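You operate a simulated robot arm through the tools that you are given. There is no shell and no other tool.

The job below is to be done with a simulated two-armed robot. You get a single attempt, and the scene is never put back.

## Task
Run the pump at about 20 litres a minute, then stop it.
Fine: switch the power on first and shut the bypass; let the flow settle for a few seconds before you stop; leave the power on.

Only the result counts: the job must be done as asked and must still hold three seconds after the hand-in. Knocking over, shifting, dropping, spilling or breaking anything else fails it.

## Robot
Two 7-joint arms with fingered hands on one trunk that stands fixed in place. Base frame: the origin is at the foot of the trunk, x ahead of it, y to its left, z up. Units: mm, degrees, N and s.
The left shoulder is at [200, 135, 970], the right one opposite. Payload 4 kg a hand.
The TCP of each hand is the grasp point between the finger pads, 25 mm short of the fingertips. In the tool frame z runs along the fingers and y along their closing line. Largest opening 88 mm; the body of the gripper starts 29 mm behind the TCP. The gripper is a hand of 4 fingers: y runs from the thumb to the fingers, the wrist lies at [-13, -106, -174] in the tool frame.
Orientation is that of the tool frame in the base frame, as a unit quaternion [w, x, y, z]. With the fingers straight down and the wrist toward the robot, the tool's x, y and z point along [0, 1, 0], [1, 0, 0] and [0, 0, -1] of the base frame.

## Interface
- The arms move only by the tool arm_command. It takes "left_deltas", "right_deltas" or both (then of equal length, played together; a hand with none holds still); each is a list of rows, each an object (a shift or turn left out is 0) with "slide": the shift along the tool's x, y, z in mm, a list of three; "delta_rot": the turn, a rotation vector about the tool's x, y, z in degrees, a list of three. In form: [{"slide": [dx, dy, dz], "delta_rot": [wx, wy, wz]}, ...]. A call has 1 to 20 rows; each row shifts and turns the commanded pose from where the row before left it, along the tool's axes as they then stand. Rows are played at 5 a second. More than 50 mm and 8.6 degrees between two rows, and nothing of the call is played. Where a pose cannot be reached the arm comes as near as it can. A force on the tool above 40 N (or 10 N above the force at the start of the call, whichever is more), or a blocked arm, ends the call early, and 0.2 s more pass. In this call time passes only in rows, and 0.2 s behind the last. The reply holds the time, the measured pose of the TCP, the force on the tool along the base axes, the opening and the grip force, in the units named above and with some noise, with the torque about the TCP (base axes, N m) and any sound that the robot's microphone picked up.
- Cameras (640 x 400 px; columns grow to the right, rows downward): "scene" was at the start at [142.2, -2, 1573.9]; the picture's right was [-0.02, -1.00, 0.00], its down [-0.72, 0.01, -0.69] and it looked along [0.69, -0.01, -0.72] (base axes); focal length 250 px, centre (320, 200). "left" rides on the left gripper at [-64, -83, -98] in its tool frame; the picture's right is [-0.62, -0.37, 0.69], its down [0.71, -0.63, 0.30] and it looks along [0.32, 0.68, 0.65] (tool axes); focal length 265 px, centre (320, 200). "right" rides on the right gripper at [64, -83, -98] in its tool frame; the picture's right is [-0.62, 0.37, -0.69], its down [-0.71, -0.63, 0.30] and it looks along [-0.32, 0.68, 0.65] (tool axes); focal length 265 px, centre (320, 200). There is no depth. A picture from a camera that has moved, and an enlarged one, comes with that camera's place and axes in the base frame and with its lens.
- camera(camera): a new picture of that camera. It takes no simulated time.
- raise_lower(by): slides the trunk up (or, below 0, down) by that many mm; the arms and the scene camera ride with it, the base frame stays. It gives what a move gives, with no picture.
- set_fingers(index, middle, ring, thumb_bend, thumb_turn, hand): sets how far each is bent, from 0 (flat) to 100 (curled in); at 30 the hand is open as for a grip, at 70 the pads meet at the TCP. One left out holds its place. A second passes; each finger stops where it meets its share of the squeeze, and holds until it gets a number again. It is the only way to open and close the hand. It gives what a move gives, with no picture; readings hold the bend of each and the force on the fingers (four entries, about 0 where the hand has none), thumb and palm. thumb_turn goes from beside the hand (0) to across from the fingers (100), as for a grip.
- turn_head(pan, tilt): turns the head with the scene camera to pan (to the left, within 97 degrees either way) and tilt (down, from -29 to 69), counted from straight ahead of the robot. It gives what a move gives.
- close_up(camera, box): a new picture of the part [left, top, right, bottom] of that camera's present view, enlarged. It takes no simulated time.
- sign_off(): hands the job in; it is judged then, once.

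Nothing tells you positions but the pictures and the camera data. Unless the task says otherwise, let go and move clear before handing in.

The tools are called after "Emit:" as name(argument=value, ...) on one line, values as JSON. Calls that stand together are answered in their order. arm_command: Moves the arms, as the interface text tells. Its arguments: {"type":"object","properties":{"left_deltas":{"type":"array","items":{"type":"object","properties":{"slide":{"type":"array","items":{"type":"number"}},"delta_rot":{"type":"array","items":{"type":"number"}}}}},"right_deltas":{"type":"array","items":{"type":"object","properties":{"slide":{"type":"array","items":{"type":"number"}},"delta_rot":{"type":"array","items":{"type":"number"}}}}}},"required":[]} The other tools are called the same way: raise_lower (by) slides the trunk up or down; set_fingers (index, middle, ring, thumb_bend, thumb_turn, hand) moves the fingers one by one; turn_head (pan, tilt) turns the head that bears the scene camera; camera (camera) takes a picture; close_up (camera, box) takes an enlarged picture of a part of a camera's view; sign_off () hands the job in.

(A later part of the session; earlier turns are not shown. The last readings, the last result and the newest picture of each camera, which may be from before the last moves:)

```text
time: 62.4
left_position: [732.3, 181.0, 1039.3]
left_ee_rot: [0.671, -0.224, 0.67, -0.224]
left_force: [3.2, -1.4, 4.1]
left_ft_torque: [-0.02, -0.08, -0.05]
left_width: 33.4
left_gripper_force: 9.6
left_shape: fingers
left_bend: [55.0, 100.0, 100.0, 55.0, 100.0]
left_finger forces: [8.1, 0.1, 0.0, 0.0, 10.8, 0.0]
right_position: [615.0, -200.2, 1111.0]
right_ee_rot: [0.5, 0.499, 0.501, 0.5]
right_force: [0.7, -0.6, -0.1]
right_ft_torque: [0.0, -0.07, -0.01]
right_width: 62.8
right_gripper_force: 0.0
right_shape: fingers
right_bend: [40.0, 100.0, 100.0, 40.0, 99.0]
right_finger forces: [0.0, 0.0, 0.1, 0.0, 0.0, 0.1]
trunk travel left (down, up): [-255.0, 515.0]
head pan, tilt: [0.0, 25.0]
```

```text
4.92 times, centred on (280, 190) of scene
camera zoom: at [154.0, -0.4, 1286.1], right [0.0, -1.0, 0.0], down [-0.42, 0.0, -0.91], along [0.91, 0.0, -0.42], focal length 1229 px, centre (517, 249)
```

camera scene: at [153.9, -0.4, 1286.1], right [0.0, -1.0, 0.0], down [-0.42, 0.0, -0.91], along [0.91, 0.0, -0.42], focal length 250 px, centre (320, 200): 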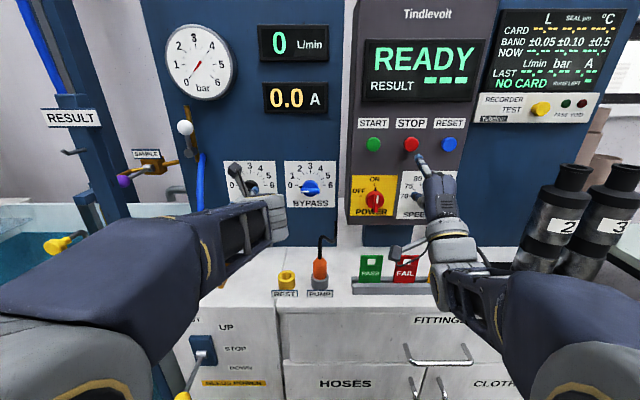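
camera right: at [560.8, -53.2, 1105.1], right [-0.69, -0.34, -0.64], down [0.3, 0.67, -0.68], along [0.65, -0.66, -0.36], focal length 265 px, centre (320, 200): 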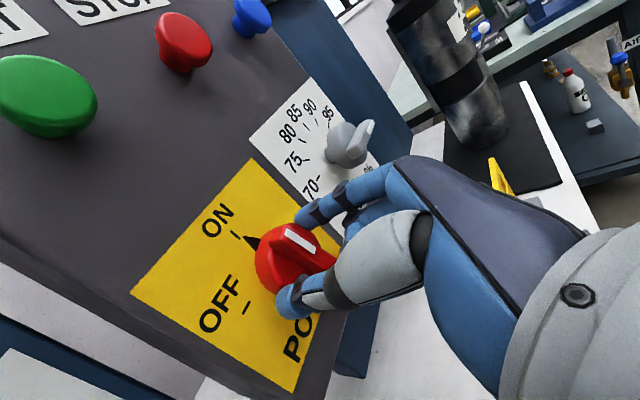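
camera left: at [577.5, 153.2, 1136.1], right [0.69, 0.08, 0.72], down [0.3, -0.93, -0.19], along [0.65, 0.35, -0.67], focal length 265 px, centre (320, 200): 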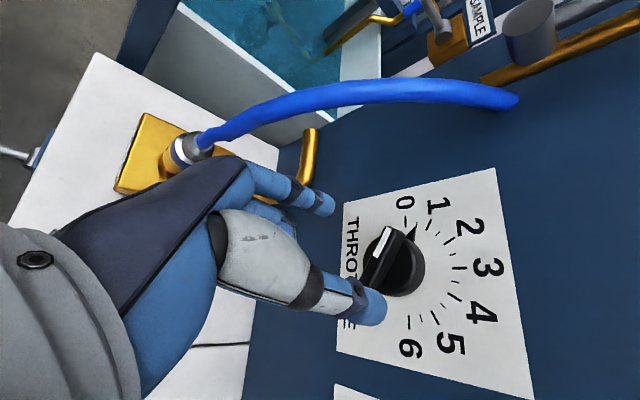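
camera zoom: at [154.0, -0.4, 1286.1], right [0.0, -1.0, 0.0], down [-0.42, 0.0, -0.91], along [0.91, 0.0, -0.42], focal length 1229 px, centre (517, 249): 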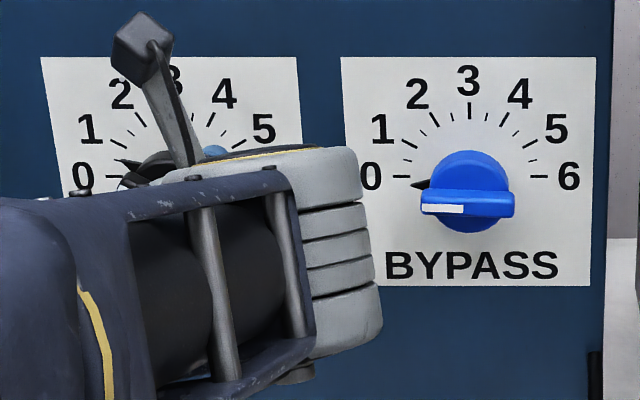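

It's gripped. Now I'll turn the throttle clockwise about 63° toward 3.

Emit:
arm_command(left_deltas=[{"delta_rot": [0, 0, 7]}, {"delta_rot": [0, 0, 7]}, {"delta_rot": [0, 0, 7]}, {"delta_rot": [0, 0, 7]}, {"delta_rot": [0, 0, 7]}, {"delta_rot": [0, 0, 7]}, {"delta_rot": [0, 0, 7]}, {"delta_rot": [0, 0, 7]}, {"delta_rot": [0, 0, 7]}])

Emit:
camera(camera="left")

Emit:
close_up(camera="left", box=[270, 150, 470, 350])

Emit:
close_up(camera="scene", box=[215, 150, 345, 230])

```text
time: 64.4
left_position: [732.2, 181.9, 1039.4]
left_ee_rot: [0.689, 0.16, 0.689, 0.159]
left_force: [2.6, -2.4, 3.8]
left_ft_torque: [-0.08, -0.08, -0.05]
left_width: 33.0
left_gripper_force: 9.7
left_shape: fingers
left_bend: [54.0, 100.0, 100.0, 57.0, 100.0]
left_finger forces: [10.0, 0.0, 0.0, 0.1, 9.6, 0.1]
right_position: [615.2, -198.9, 1111.9]
right_ee_rot: [0.501, 0.5, 0.5, 0.499]
right_force: [-0.1, -0.1, -0.3]
right_ft_torque: [0.0, -0.02, -0.02]
right_width: 62.9
right_gripper_force: 0.2
right_shape: fingers
right_bend: [40.0, 100.0, 100.0, 40.0, 99.0]
right_finger forces: [0.1, 0.0, 0.0, 0.0, 0.1, 0.0]
trunk travel left (down, up): [-255.0, 515.0]
head pan, tilt: [0.0, 25.0]
```

```text
taken
camera left: at [635.7, 78.1, 1058.2], right [0.69, -0.6, 0.4], down [0.3, -0.25, -0.92], along [0.65, 0.76, 0.01], focal length 265 px, centre (320, 200)
```

left: 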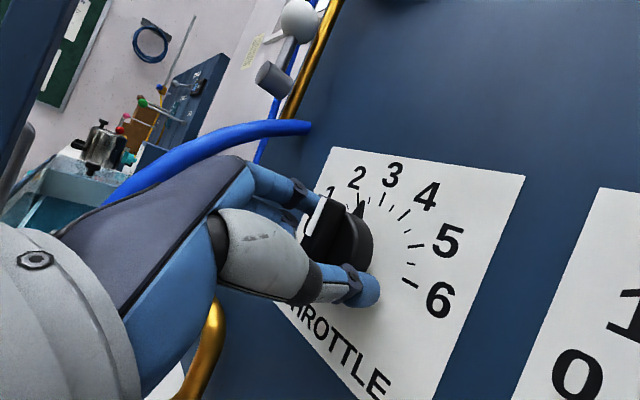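

```text
2.00 times, centred on (370, 250) of left
camera zoom: at [635.7, 78.1, 1058.2], right [0.69, -0.6, 0.4], down [0.3, -0.25, -0.92], along [0.65, 0.76, 0.01], focal length 531 px, centre (220, 100)
```

zoom: 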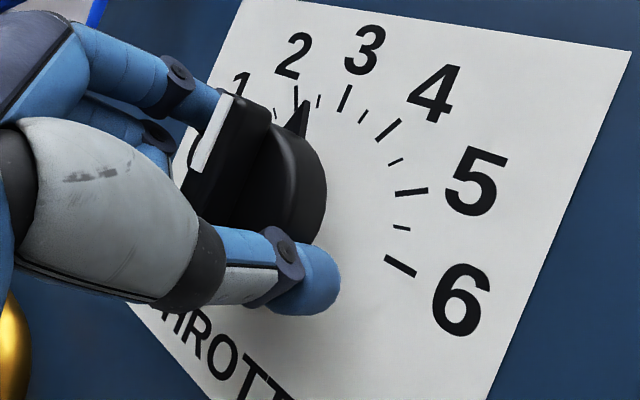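

```text
4.92 times, centred on (280, 190) of scene
camera zoom: at [153.9, -0.4, 1286.1], right [0.0, -1.0, 0.0], down [-0.42, 0.0, -0.91], along [0.91, 0.0, -0.42], focal length 1229 px, centre (517, 249)
```

zoom: 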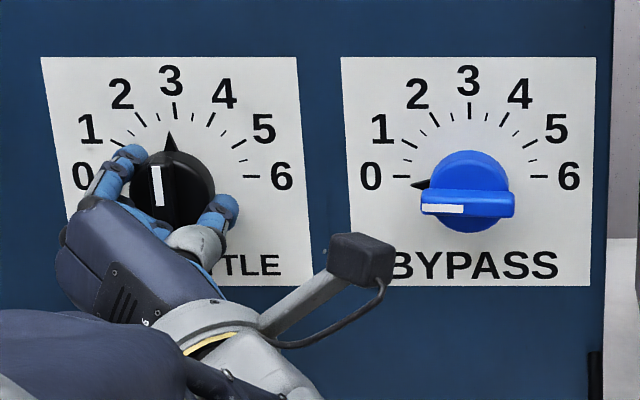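

The throttle now reads 3.0, and the placard puts that at about 18–21 L/min depending on wear. I'll keep the left hand on the throttle for trimming and bring the right hand, pinched to a point, in front of START.

Emit:
set_fingers(hand="right", index=70, thumb_bend=70)

Emit:
arm_command(right_deltas=[{"slide": [28.5, 19.3, 5]}, {"slide": [28.5, 19.3, 5]}, {"slide": [28.5, 19.3, 5]}])

Emit:
camera(camera="right")

Emit:
camera(camera="scene")

Emit:
close_up(camera="scene", box=[340, 110, 470, 190])

```text
time: 65.4
left_position: [733.2, 181.1, 1038.6]
left_ee_rot: [0.689, 0.159, 0.689, 0.159]
left_force: [2.4, -2.6, 4.0]
left_ft_torque: [-0.11, -0.07, -0.02]
left_width: 33.6
left_gripper_force: 10.2
left_shape: fingers
left_bend: [54.0, 100.0, 100.0, 57.0, 100.0]
left_finger forces: [10.3, 0.1, 0.1, 0.0, 9.8, 0.0]
right_position: [613.8, -198.8, 1111.1]
right_ee_rot: [0.501, 0.5, 0.5, 0.499]
right_force: [-0.7, -0.6, 0.2]
right_ft_torque: [0.01, 0.01, 0.01]
right_width: 0.0
right_gripper_force: 0.1
right_shape: fingers
right_bend: [70.0, 100.0, 100.0, 70.0, 100.0]
right_finger forces: [0.0, 0.1, 0.0, 0.1, 0.0, 0.0]
trunk travel left (down, up): [-255.0, 515.0]
head pan, tilt: [0.0, 25.0]
```

```text
time: 66.2
left_position: [731.8, 181.6, 1037.6]
left_ee_rot: [0.689, 0.16, 0.689, 0.159]
left_force: [1.9, -2.2, 4.7]
left_ft_torque: [-0.1, -0.07, -0.02]
left_width: 33.0
left_gripper_force: 10.0
left_shape: fingers
left_bend: [54.0, 100.0, 100.0, 57.0, 100.0]
left_finger forces: [10.3, 0.0, 0.0, 0.0, 10.0, 0.0]
right_position: [629.4, -111.5, 1169.1]
right_ee_rot: [0.5, 0.5, 0.501, 0.499]
right_force: [-0.9, -0.4, 0.0]
right_ft_torque: [-0.03, 0.05, -0.03]
right_width: 0.3
right_gripper_force: 0.1
right_shape: fingers
right_bend: [70.0, 100.0, 100.0, 70.0, 100.0]
right_finger forces: [0.1, 0.0, 0.0, 0.1, 0.0, 0.0]
trunk travel left (down, up): [-255.0, 515.0]
head pan, tilt: [0.0, 25.0]
```

```text
taken
camera right: at [531.4, -47.7, 1085.8], right [-0.69, -0.62, 0.37], down [0.3, -0.72, -0.63], along [0.65, -0.32, 0.68], focal length 265 px, centre (320, 200)
```

right: 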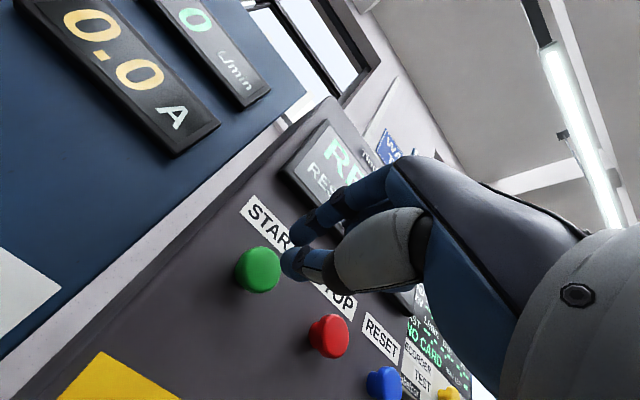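

```text
taken
camera scene: at [153.9, -0.5, 1286.0], right [0.0, -1.0, 0.0], down [-0.42, 0.0, -0.91], along [0.91, 0.0, -0.42], focal length 250 px, centre (320, 200)
```

scene: 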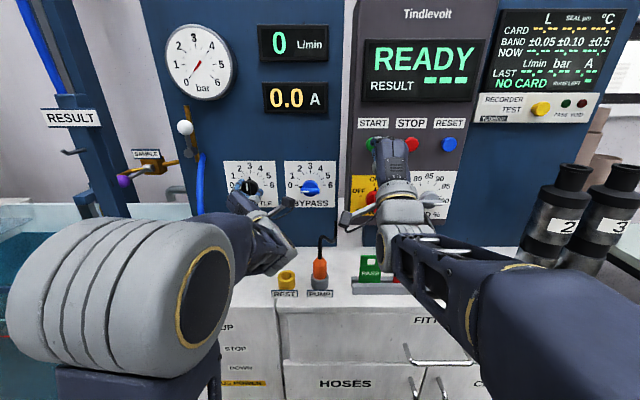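

```text
4.92 times, centred on (405, 150) of scene
camera zoom: at [153.9, -0.5, 1286.0], right [0.0, -1.0, 0.0], down [-0.42, 0.0, -0.91], along [0.91, 0.0, -0.42], focal length 1229 px, centre (-98, 446)
```

zoom: 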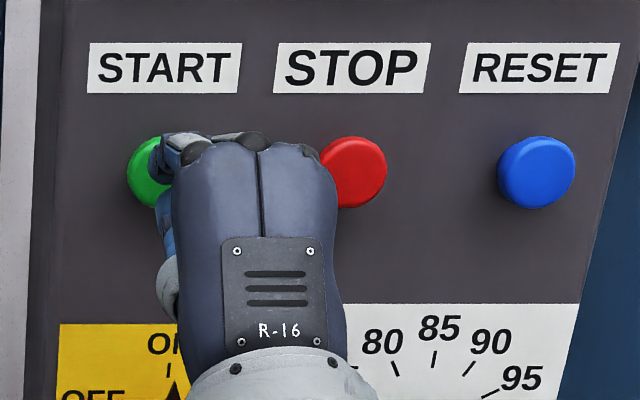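

START's front face is at about [696, -115, 1166]. I'll align and close most of the gap, then press.

Emit:
arm_command(right_deltas=[{"slide": [-4, -3, 10]}, {"slide": [0, 0, 10]}, {"slide": [0, 0, 8]}])

Emit:
close_up(camera="right", box=[200, 150, 400, 350])

Emit:
close_up(camera="scene", box=[340, 110, 470, 190])

```text
time: 67.0
left_position: [733.3, 182.2, 1037.5]
left_ee_rot: [0.689, 0.158, 0.69, 0.159]
left_force: [2.4, -2.6, 4.9]
left_ft_torque: [-0.04, -0.06, -0.09]
left_width: 33.3
left_gripper_force: 9.8
left_shape: fingers
left_bend: [54.0, 100.0, 100.0, 57.0, 100.0]
left_finger forces: [10.2, 0.0, 0.1, 0.0, 10.0, 0.0]
right_position: [658.6, -116.0, 1167.4]
right_ee_rot: [0.5, 0.498, 0.502, 0.5]
right_force: [-0.1, -0.3, -0.3]
right_ft_torque: [-0.03, 0.0, 0.06]
right_width: 0.0
right_gripper_force: 0.2
right_shape: fingers
right_bend: [70.0, 100.0, 100.0, 70.0, 100.0]
right_finger forces: [0.0, 0.0, 0.0, 0.0, 0.1, 0.0]
trunk travel left (down, up): [-255.0, 515.0]
head pan, tilt: [0.0, 25.0]
```

```text
2.00 times, centred on (300, 250) of right
camera zoom: at [559.2, -52.0, 1082.9], right [-0.69, -0.62, 0.37], down [0.3, -0.72, -0.63], along [0.65, -0.32, 0.68], focal length 531 px, centre (360, 100)
```

zoom: 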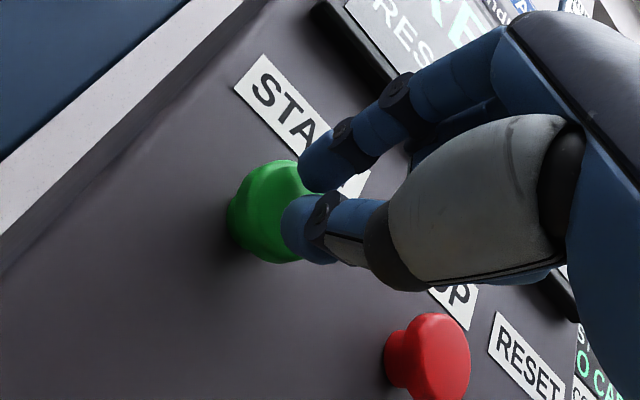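

```text
4.92 times, centred on (405, 150) of scene
camera zoom: at [153.9, -0.4, 1286.1], right [0.0, -1.0, 0.0], down [-0.42, 0.0, -0.91], along [0.91, 0.0, -0.42], focal length 1229 px, centre (-98, 446)
```

zoom: 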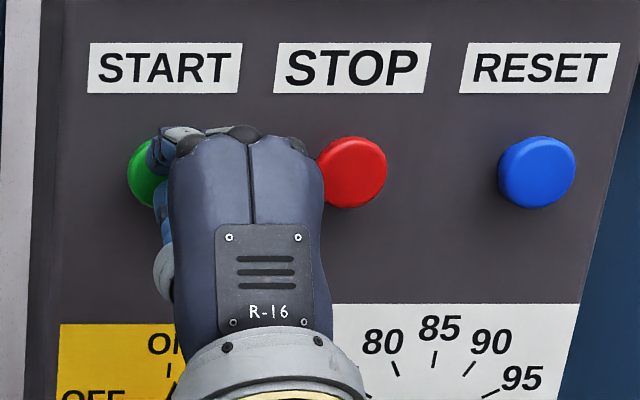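

The fingertips are lined up on the green button and clear of STOP. Pressing START now.

Emit:
arm_command(right_deltas=[{"slide": [0, 0, 6]}, {"slide": [0, 0, 6]}, {"slide": [0, 0, 5]}])

Emit:
camera(camera="scene")

```text
time: 67.8
left_position: [731.6, 180.7, 1039.9]
left_ee_rot: [0.689, 0.159, 0.689, 0.159]
left_force: [4.8, -0.8, 2.2]
left_ft_torque: [-0.07, -0.01, -0.09]
left_width: 33.5
left_gripper_force: 9.3
left_shape: fingers
left_bend: [54.0, 100.0, 100.0, 57.0, 100.0]
left_finger forces: [9.9, 0.0, 0.1, 0.0, 9.5, 0.0]
right_position: [669.7, -116.0, 1168.2]
right_ee_rot: [0.501, 0.497, 0.5, 0.502]
right_force: [-28.5, 0.1, -6.0]
right_ft_torque: [0.01, 0.49, 0.07]
right_width: 0.2
right_gripper_force: 14.1
right_shape: fingers
right_bend: [70.0, 100.0, 100.0, 70.0, 100.0]
right_finger forces: [0.1, 0.0, 0.1, 0.1, 28.3, 0.1]
trunk travel left (down, up): [-255.0, 515.0]
head pan, tilt: [0.0, 25.0]
heard: click
stopped in row 3 (right hand): the force on the tool passed its limit at 53 N (the readings are from after the stop); the commanded pose is now the measured one
```

```text
taken
camera scene: at [152.9, -0.4, 1286.0], right [0.0, -1.0, 0.0], down [-0.42, 0.0, -0.91], along [0.91, 0.0, -0.42], focal length 250 px, centre (320, 200)
```

scene: 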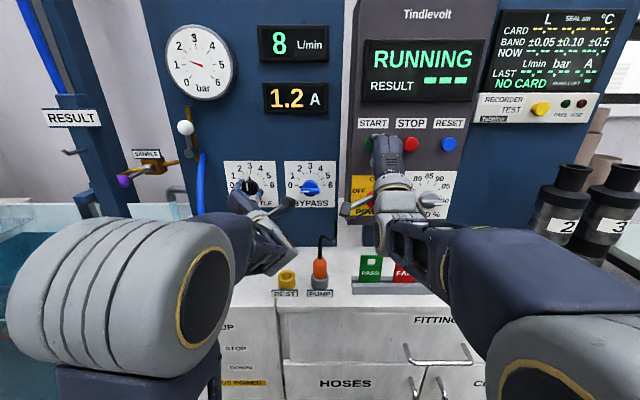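

The pump is RUNNING and the flow is rising. I'll back off START and shift over in front of STOP while it settles.

Emit:
arm_command(right_deltas=[{"slide": [0, 0, -12]}, {"slide": [0, 0, -12]}, {"slide": [-27, 0, 0]}, {"slide": [-27, 0, 0]}, {"slide": [-27, 0, 0]}, {"slide": [0, 0, 0]}, {"slide": [0, 0, 0]}, {"slide": [0, 0, 0]}, {"slide": [0, 0, 0]}, {"slide": [0, 0, 0]}, {"slide": [0, 0, 0]}])

Emit:
camera(camera="scene")

Emit:
close_up(camera="scene", box=[215, 10, 345, 230])

Emit:
close_up(camera="scene", box=[340, 110, 470, 190])

```text
time: 70.2
left_position: [732.2, 181.1, 1038.0]
left_ee_rot: [0.689, 0.159, 0.689, 0.159]
left_force: [1.1, -3.1, 5.5]
left_ft_torque: [-0.04, -0.1, -0.06]
left_width: 33.2
left_gripper_force: 9.4
left_shape: fingers
left_bend: [54.0, 100.0, 100.0, 57.0, 100.0]
left_finger forces: [10.2, 0.0, 0.1, 0.0, 9.8, 0.0]
right_position: [647.9, -197.0, 1167.6]
right_ee_rot: [0.502, 0.497, 0.499, 0.501]
right_force: [-0.6, 0.8, -0.5]
right_ft_torque: [-0.03, 0.02, -0.02]
right_width: 0.0
right_gripper_force: 0.0
right_shape: fingers
right_bend: [70.0, 100.0, 100.0, 70.0, 100.0]
right_finger forces: [0.1, 0.0, 0.0, 0.1, 0.0, 0.0]
trunk travel left (down, up): [-255.0, 515.0]
head pan, tilt: [0.0, 25.0]
```

```text
taken
camera scene: at [153.8, -0.5, 1286.1], right [0.0, -1.0, 0.0], down [-0.42, 0.0, -0.91], along [0.91, 0.0, -0.42], focal length 250 px, centre (320, 200)
```

scene: 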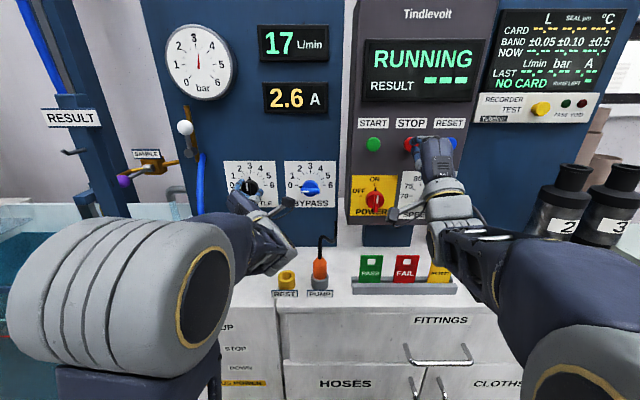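

```text
1.82 times, centred on (280, 120) of scene
camera zoom: at [153.8, -0.5, 1286.1], right [0.0, -1.0, 0.0], down [-0.42, 0.0, -0.91], along [0.91, 0.0, -0.42], focal length 454 px, centre (393, 346)
```

zoom: 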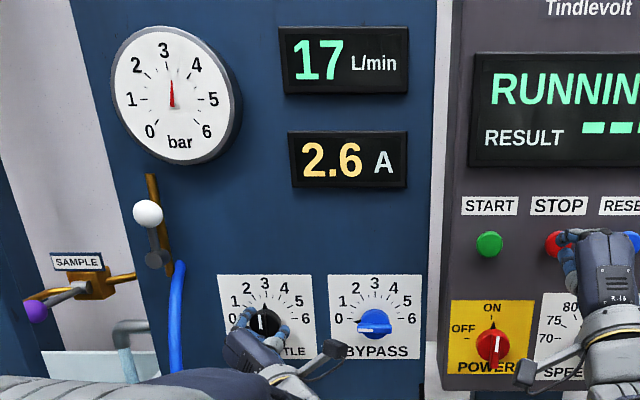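

```text
4.92 times, centred on (405, 150) of scene
camera zoom: at [153.8, -0.5, 1286.1], right [0.0, -1.0, 0.0], down [-0.42, 0.0, -0.91], along [0.91, 0.0, -0.42], focal length 1229 px, centre (-98, 446)
```

zoom: 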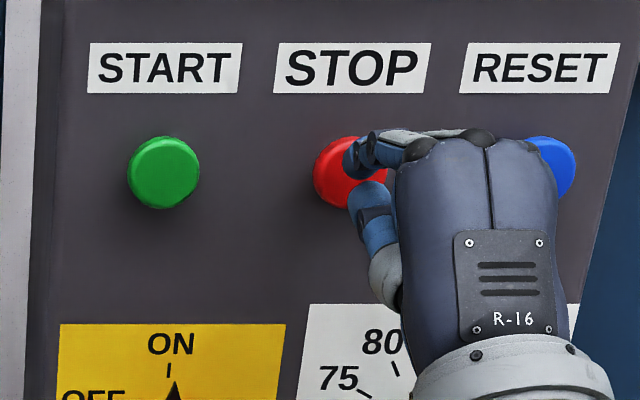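

Flow is at 17 L/min and perhaps still climbing, so I'll wait about 2 s and read it again.

Emit:
arm_command(right_deltas=[{"slide": [0, 0, 0]}, {"slide": [0, 0, 0]}, {"slide": [0, 0, 0]}, {"slide": [0, 0, 0]}, {"slide": [0, 0, 0]}, {"slide": [0, 0, 0]}, {"slide": [0, 0, 0]}, {"slide": [0, 0, 0]}])

Emit:
close_up(camera="scene", box=[160, 10, 480, 230])

Emit:
close_up(camera="left", box=[270, 150, 470, 350])

```text
time: 72.0
left_position: [733.3, 181.7, 1038.0]
left_ee_rot: [0.689, 0.159, 0.689, 0.159]
left_force: [0.5, -2.6, 5.6]
left_ft_torque: [-0.03, -0.09, -0.09]
left_width: 33.4
left_gripper_force: 9.8
left_shape: fingers
left_bend: [54.0, 100.0, 100.0, 57.0, 100.0]
left_finger forces: [10.1, 0.0, 0.0, 0.1, 9.7, 0.1]
right_position: [649.3, -197.0, 1167.4]
right_ee_rot: [0.501, 0.498, 0.5, 0.501]
right_force: [-0.2, 0.1, -0.1]
right_ft_torque: [-0.01, -0.01, -0.02]
right_width: 0.1
right_gripper_force: 0.1
right_shape: fingers
right_bend: [70.0, 100.0, 100.0, 70.0, 100.0]
right_finger forces: [0.1, 0.0, 0.0, 0.1, 0.1, 0.0]
trunk travel left (down, up): [-255.0, 515.0]
head pan, tilt: [0.0, 25.0]
```

```text
1.82 times, centred on (320, 120) of scene
camera zoom: at [153.8, -0.4, 1286.1], right [0.0, -1.0, 0.0], down [-0.42, 0.0, -0.91], along [0.91, 0.0, -0.42], focal length 454 px, centre (320, 346)
```

zoom: 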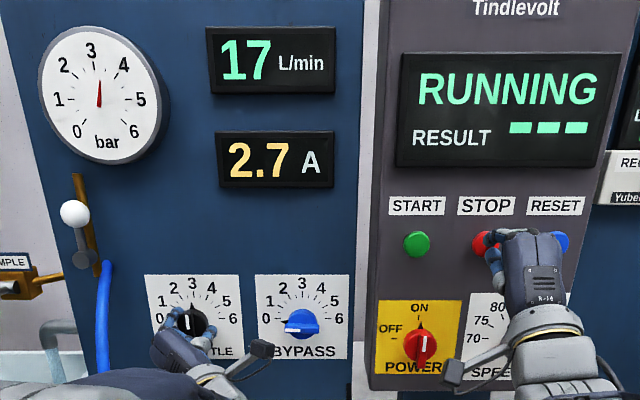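

```text
2.00 times, centred on (370, 250) of left
camera zoom: at [636.0, 78.2, 1058.1], right [0.69, -0.6, 0.4], down [0.3, -0.25, -0.92], along [0.65, 0.76, 0.01], focal length 531 px, centre (220, 100)
```

zoom: 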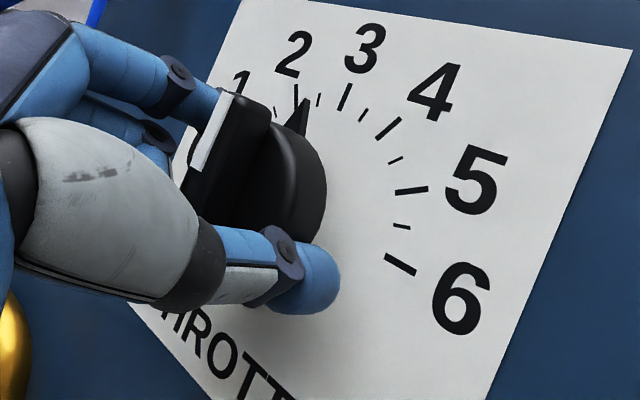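

Flow has settled at 17 L/min with the throttle at 3.0. I need roughly 0.3 more throttle, so I'll turn it clockwise 9° and let it settle.

Emit:
arm_command(left_deltas=[{"delta_rot": [0, 0, 3]}, {"delta_rot": [0, 0, 3]}, {"delta_rot": [0, 0, 3]}, {"slide": [0, 0, 0]}, {"slide": [0, 0, 0]}, {"slide": [0, 0, 0]}, {"slide": [0, 0, 0]}, {"slide": [0, 0, 0]}, {"slide": [0, 0, 0]}, {"slide": [0, 0, 0]}, {"slide": [0, 0, 0]}])

Emit:
close_up(camera="scene", box=[160, 10, 480, 230])

Emit:
close_up(camera="left", box=[270, 150, 470, 350])

```text
time: 74.4
left_position: [732.6, 180.6, 1037.9]
left_ee_rot: [0.674, 0.212, 0.675, 0.213]
left_force: [2.6, -1.4, 5.2]
left_ft_torque: [-0.01, -0.08, -0.06]
left_width: 33.5
left_gripper_force: 10.7
left_shape: fingers
left_bend: [53.0, 100.0, 100.0, 57.0, 100.0]
left_finger forces: [11.0, 0.0, 0.0, 0.0, 9.0, 0.0]
right_position: [646.8, -196.8, 1167.8]
right_ee_rot: [0.5, 0.497, 0.501, 0.502]
right_force: [0.1, -0.4, 0.5]
right_ft_torque: [-0.02, 0.02, 0.0]
right_width: 0.0
right_gripper_force: 0.0
right_shape: fingers
right_bend: [70.0, 100.0, 100.0, 70.0, 100.0]
right_finger forces: [0.0, 0.0, 0.0, 0.1, 0.0, 0.0]
trunk travel left (down, up): [-255.0, 515.0]
head pan, tilt: [0.0, 25.0]
```

```text
1.82 times, centred on (320, 120) of scene
camera zoom: at [153.9, -0.4, 1286.1], right [0.0, -1.0, 0.0], down [-0.42, 0.0, -0.91], along [0.91, 0.0, -0.42], focal length 454 px, centre (320, 346)
```

zoom: 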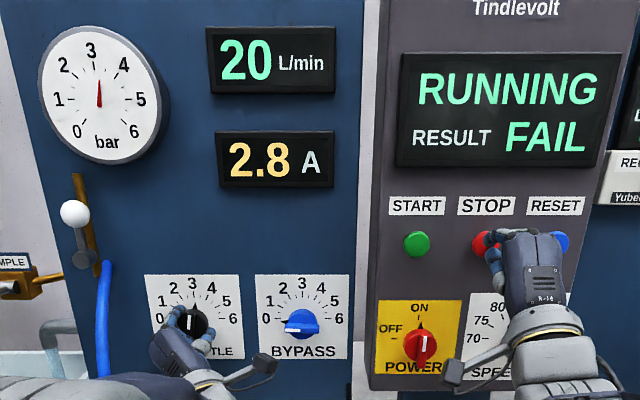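

```text
2.00 times, centred on (370, 250) of left
camera zoom: at [635.7, 75.6, 1041.6], right [0.69, -0.66, 0.3], down [0.3, -0.11, -0.95], along [0.65, 0.75, 0.13], focal length 531 px, centre (220, 100)
```

zoom: 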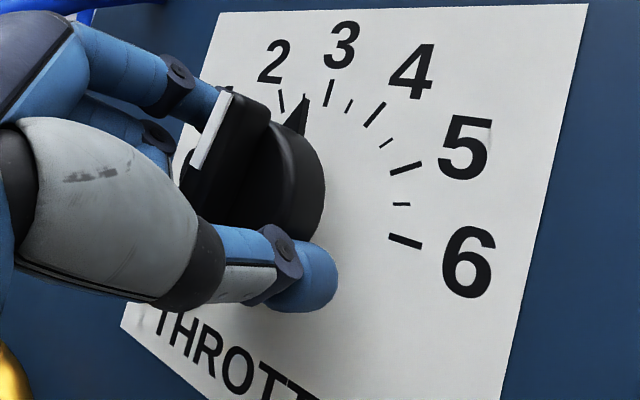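

Flow reads 20 L/min. The box's RESULT shows FAIL, which I take to be its verdict on this pump and not part of the job. I'll hold the setting for a few seconds to settle while easing the right fingertips toward STOP.

Emit:
arm_command(right_deltas=[{"slide": [0, 0, 5]}, {"slide": [0, 0, 5]}, {"slide": [0, 0, 0]}, {"slide": [0, 0, 0]}, {"slide": [0, 0, 0]}, {"slide": [0, 0, 0]}, {"slide": [0, 0, 0]}, {"slide": [0, 0, 0]}, {"slide": [0, 0, 0]}, {"slide": [0, 0, 0]}, {"slide": [0, 0, 0]}, {"slide": [0, 0, 0]}, {"slide": [0, 0, 0]}, {"slide": [0, 0, 0]}, {"slide": [0, 0, 0]}])

Emit:
close_up(camera="scene", box=[160, 10, 480, 230])

Emit:
close_up(camera="right", box=[200, 150, 400, 350])

Emit:
close_up(camera="scene", box=[340, 110, 470, 190])

Emit:
close_up(camera="scene", box=[470, 0, 610, 130])

```text
time: 77.6
left_position: [732.5, 179.4, 1038.0]
left_ee_rot: [0.674, 0.212, 0.675, 0.213]
left_force: [2.2, -0.8, 3.4]
left_ft_torque: [-0.02, -0.06, -0.04]
left_width: 33.5
left_gripper_force: 10.1
left_shape: fingers
left_bend: [53.0, 100.0, 100.0, 57.0, 100.0]
left_finger forces: [11.0, 0.0, 0.0, 0.0, 9.0, 0.0]
right_position: [658.1, -197.3, 1167.0]
right_ee_rot: [0.501, 0.497, 0.5, 0.502]
right_force: [1.1, -0.7, 0.1]
right_ft_torque: [-0.01, -0.01, -0.03]
right_width: 0.0
right_gripper_force: 0.0
right_shape: fingers
right_bend: [70.0, 100.0, 100.0, 70.0, 100.0]
right_finger forces: [0.0, 0.0, 0.0, 0.0, 0.0, 0.0]
trunk travel left (down, up): [-255.0, 515.0]
head pan, tilt: [0.0, 25.0]
```

```text
1.82 times, centred on (320, 120) of scene
camera zoom: at [153.9, -0.4, 1286.1], right [0.0, -1.0, 0.0], down [-0.42, 0.0, -0.91], along [0.91, 0.0, -0.42], focal length 454 px, centre (320, 346)
```

zoom: 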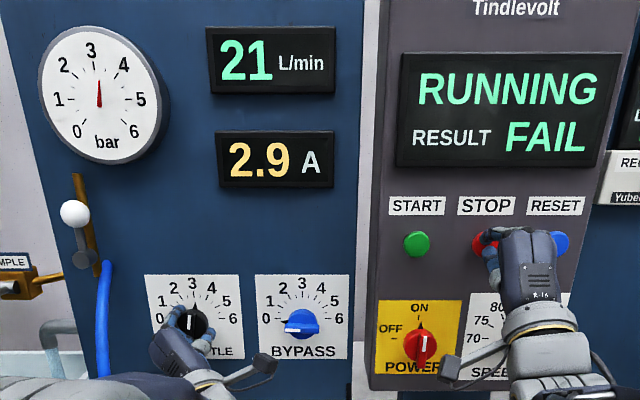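

```text
2.00 times, centred on (300, 250) of right
camera zoom: at [559.5, -132.1, 1083.3], right [-0.69, -0.62, 0.37], down [0.31, -0.71, -0.63], along [0.65, -0.32, 0.69], focal length 531 px, centre (360, 100)
```

zoom: 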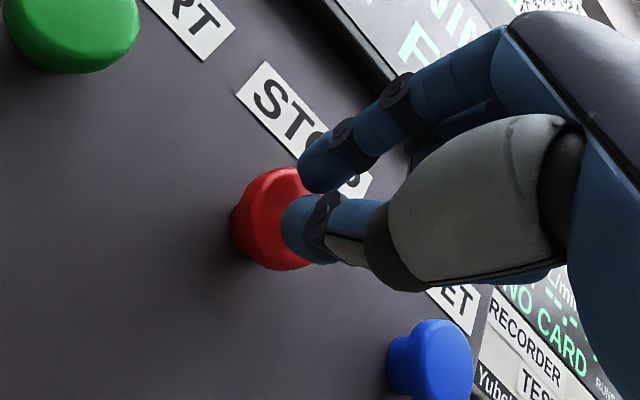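

```text
4.92 times, centred on (405, 150) of scene
camera zoom: at [153.9, -0.4, 1286.1], right [0.0, -1.0, 0.0], down [-0.42, 0.0, -0.91], along [0.91, 0.0, -0.42], focal length 1229 px, centre (-98, 446)
```

zoom: 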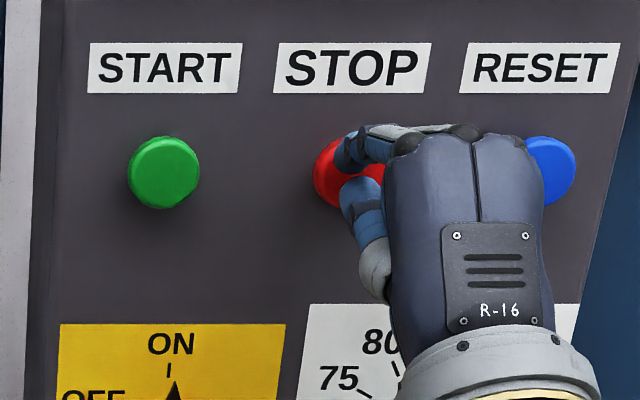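

```text
3.08 times, centred on (540, 65) of scene
camera zoom: at [153.9, -0.4, 1286.1], right [0.0, -1.0, 0.0], down [-0.42, 0.0, -0.91], along [0.91, 0.0, -0.42], focal length 768 px, centre (-357, 615)
```

zoom: 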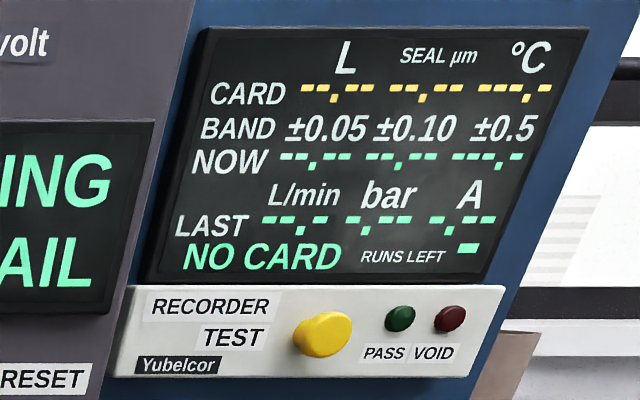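

It settled slightly high at 21 L/min. I'll trim the throttle back about 2.5° and let it settle again.

Emit:
arm_command(left_deltas=[{"delta_rot": [0, 0, -1.5]}, {"delta_rot": [0, 0, -1]}, {"slide": [0, 0, 0]}, {"slide": [0, 0, 0]}, {"slide": [0, 0, 0]}, {"slide": [0, 0, 0]}, {"slide": [0, 0, 0]}, {"slide": [0, 0, 0]}, {"slide": [0, 0, 0]}, {"slide": [0, 0, 0]}, {"slide": [0, 0, 0]}, {"slide": [0, 0, 0]}, {"slide": [0, 0, 0]}, {"slide": [0, 0, 0]}, {"slide": [0, 0, 0]}])

Emit:
close_up(camera="scene", box=[160, 10, 480, 230])

Emit:
close_up(camera="scene", box=[165, 20, 235, 110])

```text
time: 80.8
left_position: [733.3, 180.1, 1038.0]
left_ee_rot: [0.678, 0.198, 0.68, 0.198]
left_force: [0.6, -2.6, 3.9]
left_ft_torque: [0.02, -0.09, -0.05]
left_width: 33.5
left_gripper_force: 9.4
left_shape: fingers
left_bend: [53.0, 100.0, 100.0, 57.0, 100.0]
left_finger forces: [10.4, 0.1, 0.0, 0.1, 9.6, 0.0]
right_position: [656.9, -195.7, 1167.9]
right_ee_rot: [0.501, 0.498, 0.5, 0.501]
right_force: [-1.0, -0.4, 0.3]
right_ft_torque: [-0.01, 0.04, 0.01]
right_width: 0.0
right_gripper_force: 0.1
right_shape: fingers
right_bend: [70.0, 100.0, 100.0, 70.0, 100.0]
right_finger forces: [0.0, 0.0, 0.0, 0.1, 0.0, 0.0]
trunk travel left (down, up): [-255.0, 515.0]
head pan, tilt: [0.0, 25.0]
```

```text
1.82 times, centred on (320, 120) of scene
camera zoom: at [153.9, -0.4, 1286.1], right [0.0, -1.0, 0.0], down [-0.42, 0.0, -0.91], along [0.91, 0.0, -0.42], focal length 454 px, centre (320, 346)
```

zoom: 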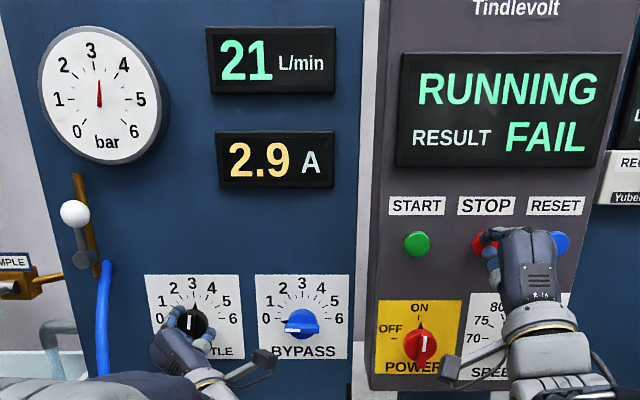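

```text
4.44 times, centred on (200, 65) of scene
camera zoom: at [153.9, -0.4, 1286.1], right [0.0, -1.0, 0.0], down [-0.42, 0.0, -0.91], along [0.91, 0.0, -0.42], focal length 1110 px, centre (853, 800)
```

zoom: 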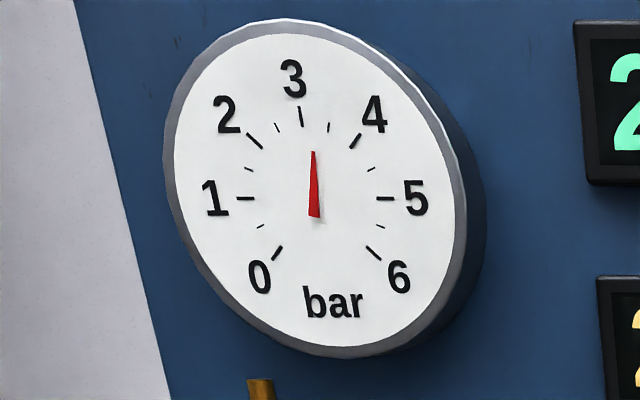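

It still shows 21, with the small trim probably lost in finger compliance. I'll trim another 3°.

Emit:
arm_command(left_deltas=[{"delta_rot": [0, 0, -1.5]}, {"delta_rot": [0, 0, -1.5]}, {"slide": [0, 0, 0]}, {"slide": [0, 0, 0]}, {"slide": [0, 0, 0]}, {"slide": [0, 0, 0]}, {"slide": [0, 0, 0]}, {"slide": [0, 0, 0]}, {"slide": [0, 0, 0]}, {"slide": [0, 0, 0]}, {"slide": [0, 0, 0]}, {"slide": [0, 0, 0]}, {"slide": [0, 0, 0]}, {"slide": [0, 0, 0]}, {"slide": [0, 0, 0]}])

Emit:
close_up(camera="scene", box=[160, 10, 480, 230])

```text
time: 84.0
left_position: [733.8, 180.5, 1038.1]
left_ee_rot: [0.683, 0.18, 0.684, 0.181]
left_force: [0.1, -4.6, 2.5]
left_ft_torque: [0.06, -0.08, -0.1]
left_width: 33.3
left_gripper_force: 9.8
left_shape: fingers
left_bend: [53.0, 100.0, 100.0, 57.0, 100.0]
left_finger forces: [8.9, 0.0, 0.1, 0.0, 10.8, 0.1]
right_position: [656.7, -195.8, 1168.0]
right_ee_rot: [0.502, 0.498, 0.5, 0.501]
right_force: [0.2, -0.7, 0.0]
right_ft_torque: [-0.04, -0.01, 0.0]
right_width: 0.0
right_gripper_force: 0.1
right_shape: fingers
right_bend: [70.0, 100.0, 100.0, 70.0, 100.0]
right_finger forces: [0.1, 0.1, 0.1, 0.0, 0.0, 0.1]
trunk travel left (down, up): [-255.0, 515.0]
head pan, tilt: [0.0, 25.0]
```

```text
1.82 times, centred on (320, 120) of scene
camera zoom: at [153.9, -0.5, 1286.1], right [0.0, -1.0, 0.0], down [-0.42, 0.0, -0.91], along [0.91, 0.0, -0.42], focal length 454 px, centre (320, 346)
```

zoom: 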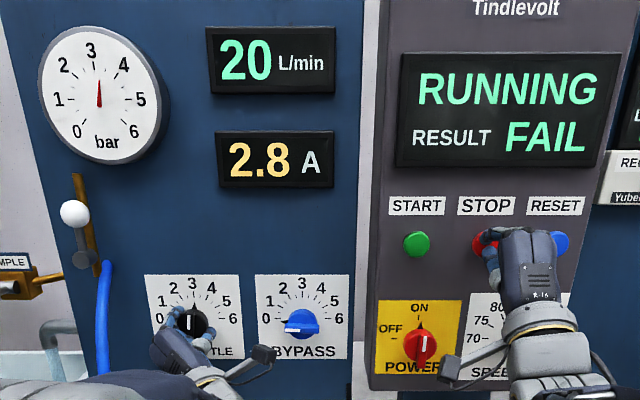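

Flow is 20 L/min again. I'll wait a few more seconds untouched to be sure it's steady.

Emit:
arm_command(right_deltas=[{"slide": [0, 0, 0]}, {"slide": [0, 0, 0]}, {"slide": [0, 0, 0]}, {"slide": [0, 0, 0]}, {"slide": [0, 0, 0]}, {"slide": [0, 0, 0]}, {"slide": [0, 0, 0]}, {"slide": [0, 0, 0]}, {"slide": [0, 0, 0]}, {"slide": [0, 0, 0]}, {"slide": [0, 0, 0]}, {"slide": [0, 0, 0]}, {"slide": [0, 0, 0]}, {"slide": [0, 0, 0]}, {"slide": [0, 0, 0]}])

Emit:
close_up(camera="scene", box=[160, 10, 480, 230])

```text
time: 87.2
left_position: [733.5, 181.4, 1037.8]
left_ee_rot: [0.683, 0.179, 0.685, 0.181]
left_force: [-0.2, -4.0, 2.3]
left_ft_torque: [-0.02, -0.05, -0.07]
left_width: 33.1
left_gripper_force: 9.4
left_shape: fingers
left_bend: [53.0, 100.0, 100.0, 57.0, 100.0]
left_finger forces: [8.9, 0.1, 0.0, 0.1, 10.7, 0.0]
right_position: [656.8, -195.8, 1168.9]
right_ee_rot: [0.501, 0.498, 0.5, 0.501]
right_force: [1.4, 0.1, 0.7]
right_ft_torque: [0.0, -0.02, 0.0]
right_width: 0.2
right_gripper_force: 0.0
right_shape: fingers
right_bend: [70.0, 100.0, 100.0, 70.0, 100.0]
right_finger forces: [0.0, 0.0, 0.1, 0.1, 0.0, 0.0]
trunk travel left (down, up): [-255.0, 515.0]
head pan, tilt: [0.0, 25.0]
```

```text
1.82 times, centred on (320, 120) of scene
camera zoom: at [153.9, -0.5, 1286.1], right [0.0, -1.0, 0.0], down [-0.42, 0.0, -0.91], along [0.91, 0.0, -0.42], focal length 454 px, centre (320, 346)
```

zoom: 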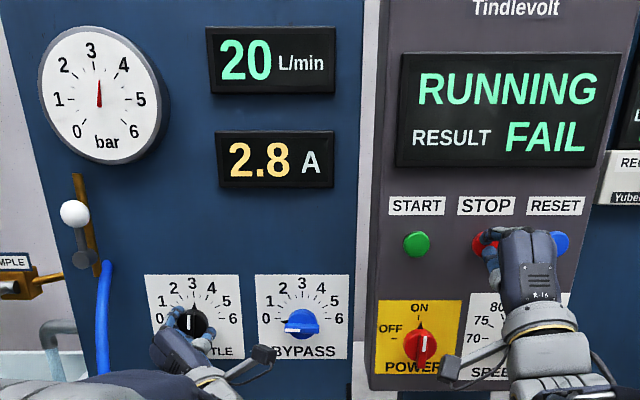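

The flow has held steady at 20 L/min. Pressing STOP now.

Emit:
arm_command(right_deltas=[{"slide": [0, 0, 5]}, {"slide": [0, 0, 5]}, {"slide": [0, 0, 4]}])

Emit:
camera(camera="scene")

```text
time: 88.0
left_position: [733.0, 180.7, 1039.7]
left_ee_rot: [0.683, 0.179, 0.685, 0.18]
left_force: [4.4, -4.2, 3.6]
left_ft_torque: [0.02, -0.04, -0.07]
left_width: 33.4
left_gripper_force: 10.0
left_shape: fingers
left_bend: [53.0, 100.0, 100.0, 57.0, 100.0]
left_finger forces: [9.6, 0.1, 0.0, 0.0, 10.6, 0.0]
right_position: [669.3, -196.6, 1167.8]
right_ee_rot: [0.502, 0.498, 0.499, 0.501]
right_force: [-27.0, 0.5, -5.0]
right_ft_torque: [-0.02, 0.4, 0.1]
right_width: 0.1
right_gripper_force: 13.3
right_shape: fingers
right_bend: [70.0, 100.0, 100.0, 70.0, 100.0]
right_finger forces: [0.0, 0.0, 0.0, 0.1, 26.9, 0.0]
trunk travel left (down, up): [-255.0, 515.0]
head pan, tilt: [0.0, 25.0]
heard: click
```

```text
taken
camera scene: at [153.0, -0.5, 1286.0], right [0.0, -1.0, 0.0], down [-0.42, 0.0, -0.91], along [0.91, 0.0, -0.42], focal length 250 px, centre (320, 200)
```

scene: 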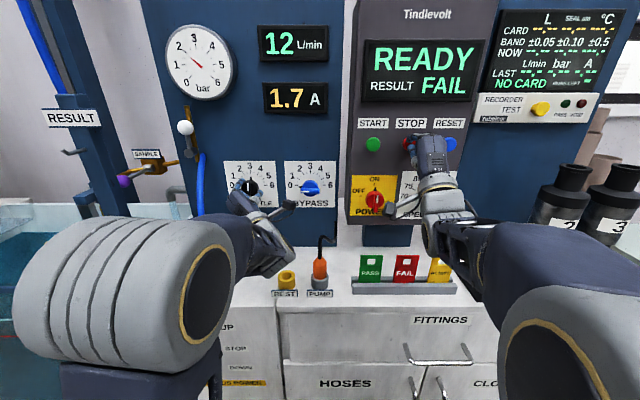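

The box is back to READY and the flow is falling. I'll back the right hand straight off and release the throttle with the left.

Emit:
arm_command(right_deltas=[{"slide": [0, 0, -10]}, {"slide": [0, 0, -15]}, {"slide": [0, 0, -15]}])

Emit:
set_fingers(hand="left", index=43, thumb_bend=43)

Emit:
arm_command(left_deltas=[{"slide": [0, 0, -15]}, {"slide": [0, 0, -15]}, {"slide": [0, 0, -15]}, {"slide": [0, 0, -15]}, {"slide": [0, 0, -15]}])

Emit:
camera(camera="scene")

Emit:
close_up(camera="scene", box=[160, 10, 480, 230])

```text
time: 88.8
left_position: [733.8, 181.6, 1037.3]
left_ee_rot: [0.683, 0.18, 0.684, 0.18]
left_force: [0.7, -4.4, 4.3]
left_ft_torque: [0.01, -0.03, -0.09]
left_width: 33.5
left_gripper_force: 9.6
left_shape: fingers
left_bend: [54.0, 100.0, 100.0, 57.0, 100.0]
left_finger forces: [8.9, 0.1, 0.0, 0.1, 10.9, 0.2]
right_position: [631.8, -196.3, 1168.3]
right_ee_rot: [0.502, 0.498, 0.5, 0.501]
right_force: [-0.2, 0.1, 0.2]
right_ft_torque: [0.02, -0.02, -0.01]
right_width: 0.0
right_gripper_force: 0.1
right_shape: fingers
right_bend: [70.0, 100.0, 100.0, 70.0, 100.0]
right_finger forces: [0.0, 0.1, 0.0, 0.0, 0.0, 0.0]
trunk travel left (down, up): [-255.0, 515.0]
head pan, tilt: [0.0, 25.0]
```

```text
time: 89.8
left_position: [732.9, 181.0, 1037.5]
left_ee_rot: [0.683, 0.18, 0.685, 0.181]
left_force: [0.4, -0.8, 0.4]
left_ft_torque: [-0.01, 0.01, -0.01]
left_width: 56.6
left_gripper_force: 0.1
left_shape: fingers
left_bend: [43.0, 100.0, 100.0, 43.0, 99.0]
left_finger forces: [0.1, 0.1, 0.0, 0.0, 0.1, 0.1]
right_position: [632.3, -196.0, 1168.9]
right_ee_rot: [0.501, 0.497, 0.5, 0.501]
right_force: [0.3, -0.2, 0.7]
right_ft_torque: [0.02, 0.0, -0.01]
right_width: 0.2
right_gripper_force: 0.1
right_shape: fingers
right_bend: [70.0, 100.0, 100.0, 70.0, 100.0]
right_finger forces: [0.1, 0.1, 0.0, 0.0, 0.1, 0.0]
trunk travel left (down, up): [-255.0, 515.0]
head pan, tilt: [0.0, 25.0]
```

```text
time: 91.0
left_position: [658.0, 182.3, 1038.5]
left_ee_rot: [0.683, 0.18, 0.684, 0.18]
left_force: [0.5, -0.2, -0.5]
left_ft_torque: [0.01, 0.03, -0.01]
left_width: 56.6
left_gripper_force: 0.1
left_shape: fingers
left_bend: [43.0, 100.0, 100.0, 43.0, 99.0]
left_finger forces: [0.0, 0.0, 0.0, 0.0, 0.0, 0.1]
right_position: [632.3, -196.6, 1168.1]
right_ee_rot: [0.501, 0.497, 0.5, 0.502]
right_force: [-0.1, 0.0, 0.0]
right_ft_torque: [0.0, 0.01, 0.02]
right_width: 0.0
right_gripper_force: 0.1
right_shape: fingers
right_bend: [70.0, 100.0, 100.0, 70.0, 100.0]
right_finger forces: [0.0, 0.1, 0.1, 0.0, 0.0, 0.1]
trunk travel left (down, up): [-255.0, 515.0]
head pan, tilt: [0.0, 25.0]
```

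```text
taken
camera scene: at [154.0, -0.4, 1286.0], right [0.0, -1.0, 0.0], down [-0.42, 0.0, -0.91], along [0.91, 0.0, -0.42], focal length 250 px, centre (320, 200)
```

scene: 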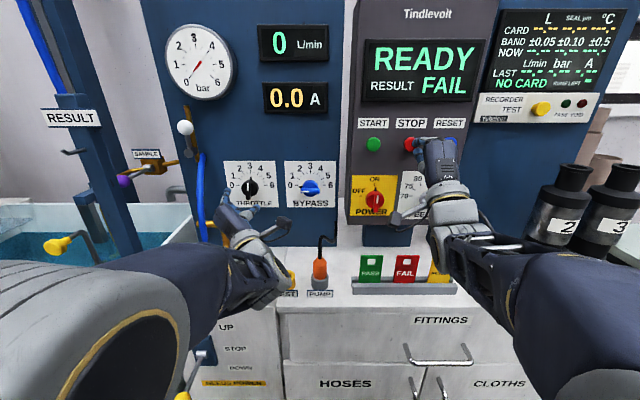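

```text
1.82 times, centred on (320, 120) of scene
camera zoom: at [154.0, -0.4, 1286.0], right [0.0, -1.0, 0.0], down [-0.42, 0.0, -0.91], along [0.91, 0.0, -0.42], focal length 454 px, centre (320, 346)
```

zoom: 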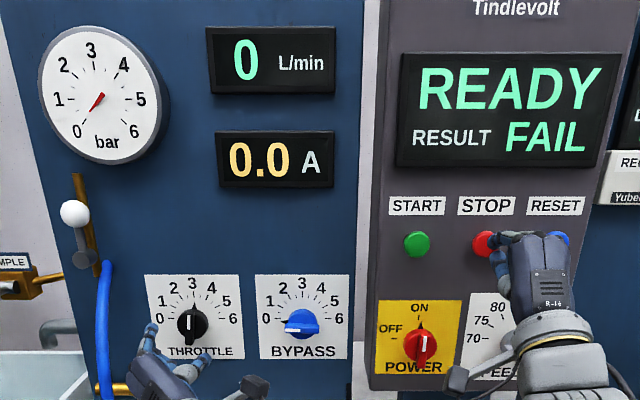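

The pump has stopped with the power still on. The box took its 5-second reading in that run while the flow was still 17, before I trimmed it. To be sure of a clean run at 20 L/min from start to stop, I'll check the throttle is where I left it and make one more run.

Emit:
close_up(camera="scene", box=[215, 150, 345, 230])

Emit:
close_up(camera="left", box=[270, 130, 500, 360])

Emit:
close_up(camera="scene", box=[340, 110, 470, 230])

```text
4.92 times, centred on (280, 190) of scene
camera zoom: at [154.0, -0.4, 1286.0], right [0.0, -1.0, 0.0], down [-0.42, 0.0, -0.91], along [0.91, 0.0, -0.42], focal length 1229 px, centre (517, 249)
```

zoom: 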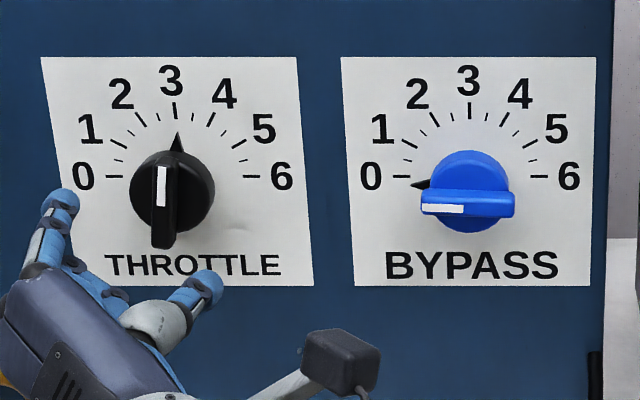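

```text
1.74 times, centred on (385, 245) of left
camera zoom: at [560.7, 77.4, 1052.4], right [0.69, -0.63, 0.36], down [0.3, -0.2, -0.93], along [0.65, 0.75, 0.05], focal length 462 px, centre (207, 122)
```

zoom: 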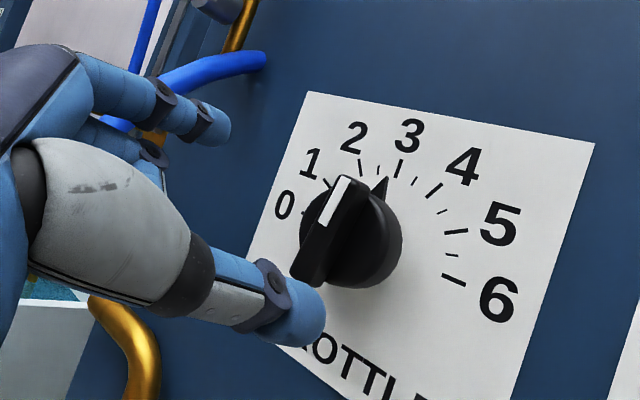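

```text
3.33 times, centred on (405, 170) of scene
camera zoom: at [154.0, -0.4, 1286.0], right [0.0, -1.0, 0.0], down [-0.42, 0.0, -0.91], along [0.91, 0.0, -0.42], focal length 832 px, centre (37, 300)
```

zoom: 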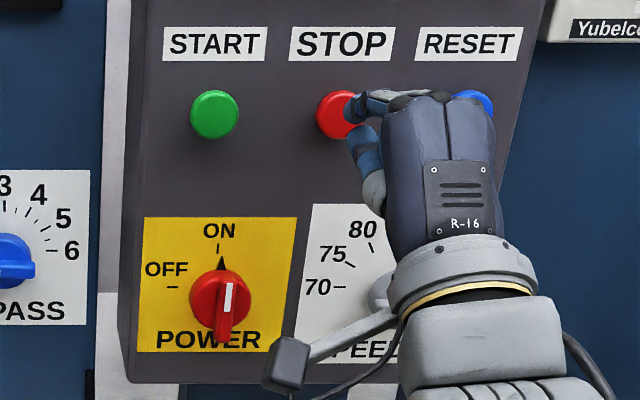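

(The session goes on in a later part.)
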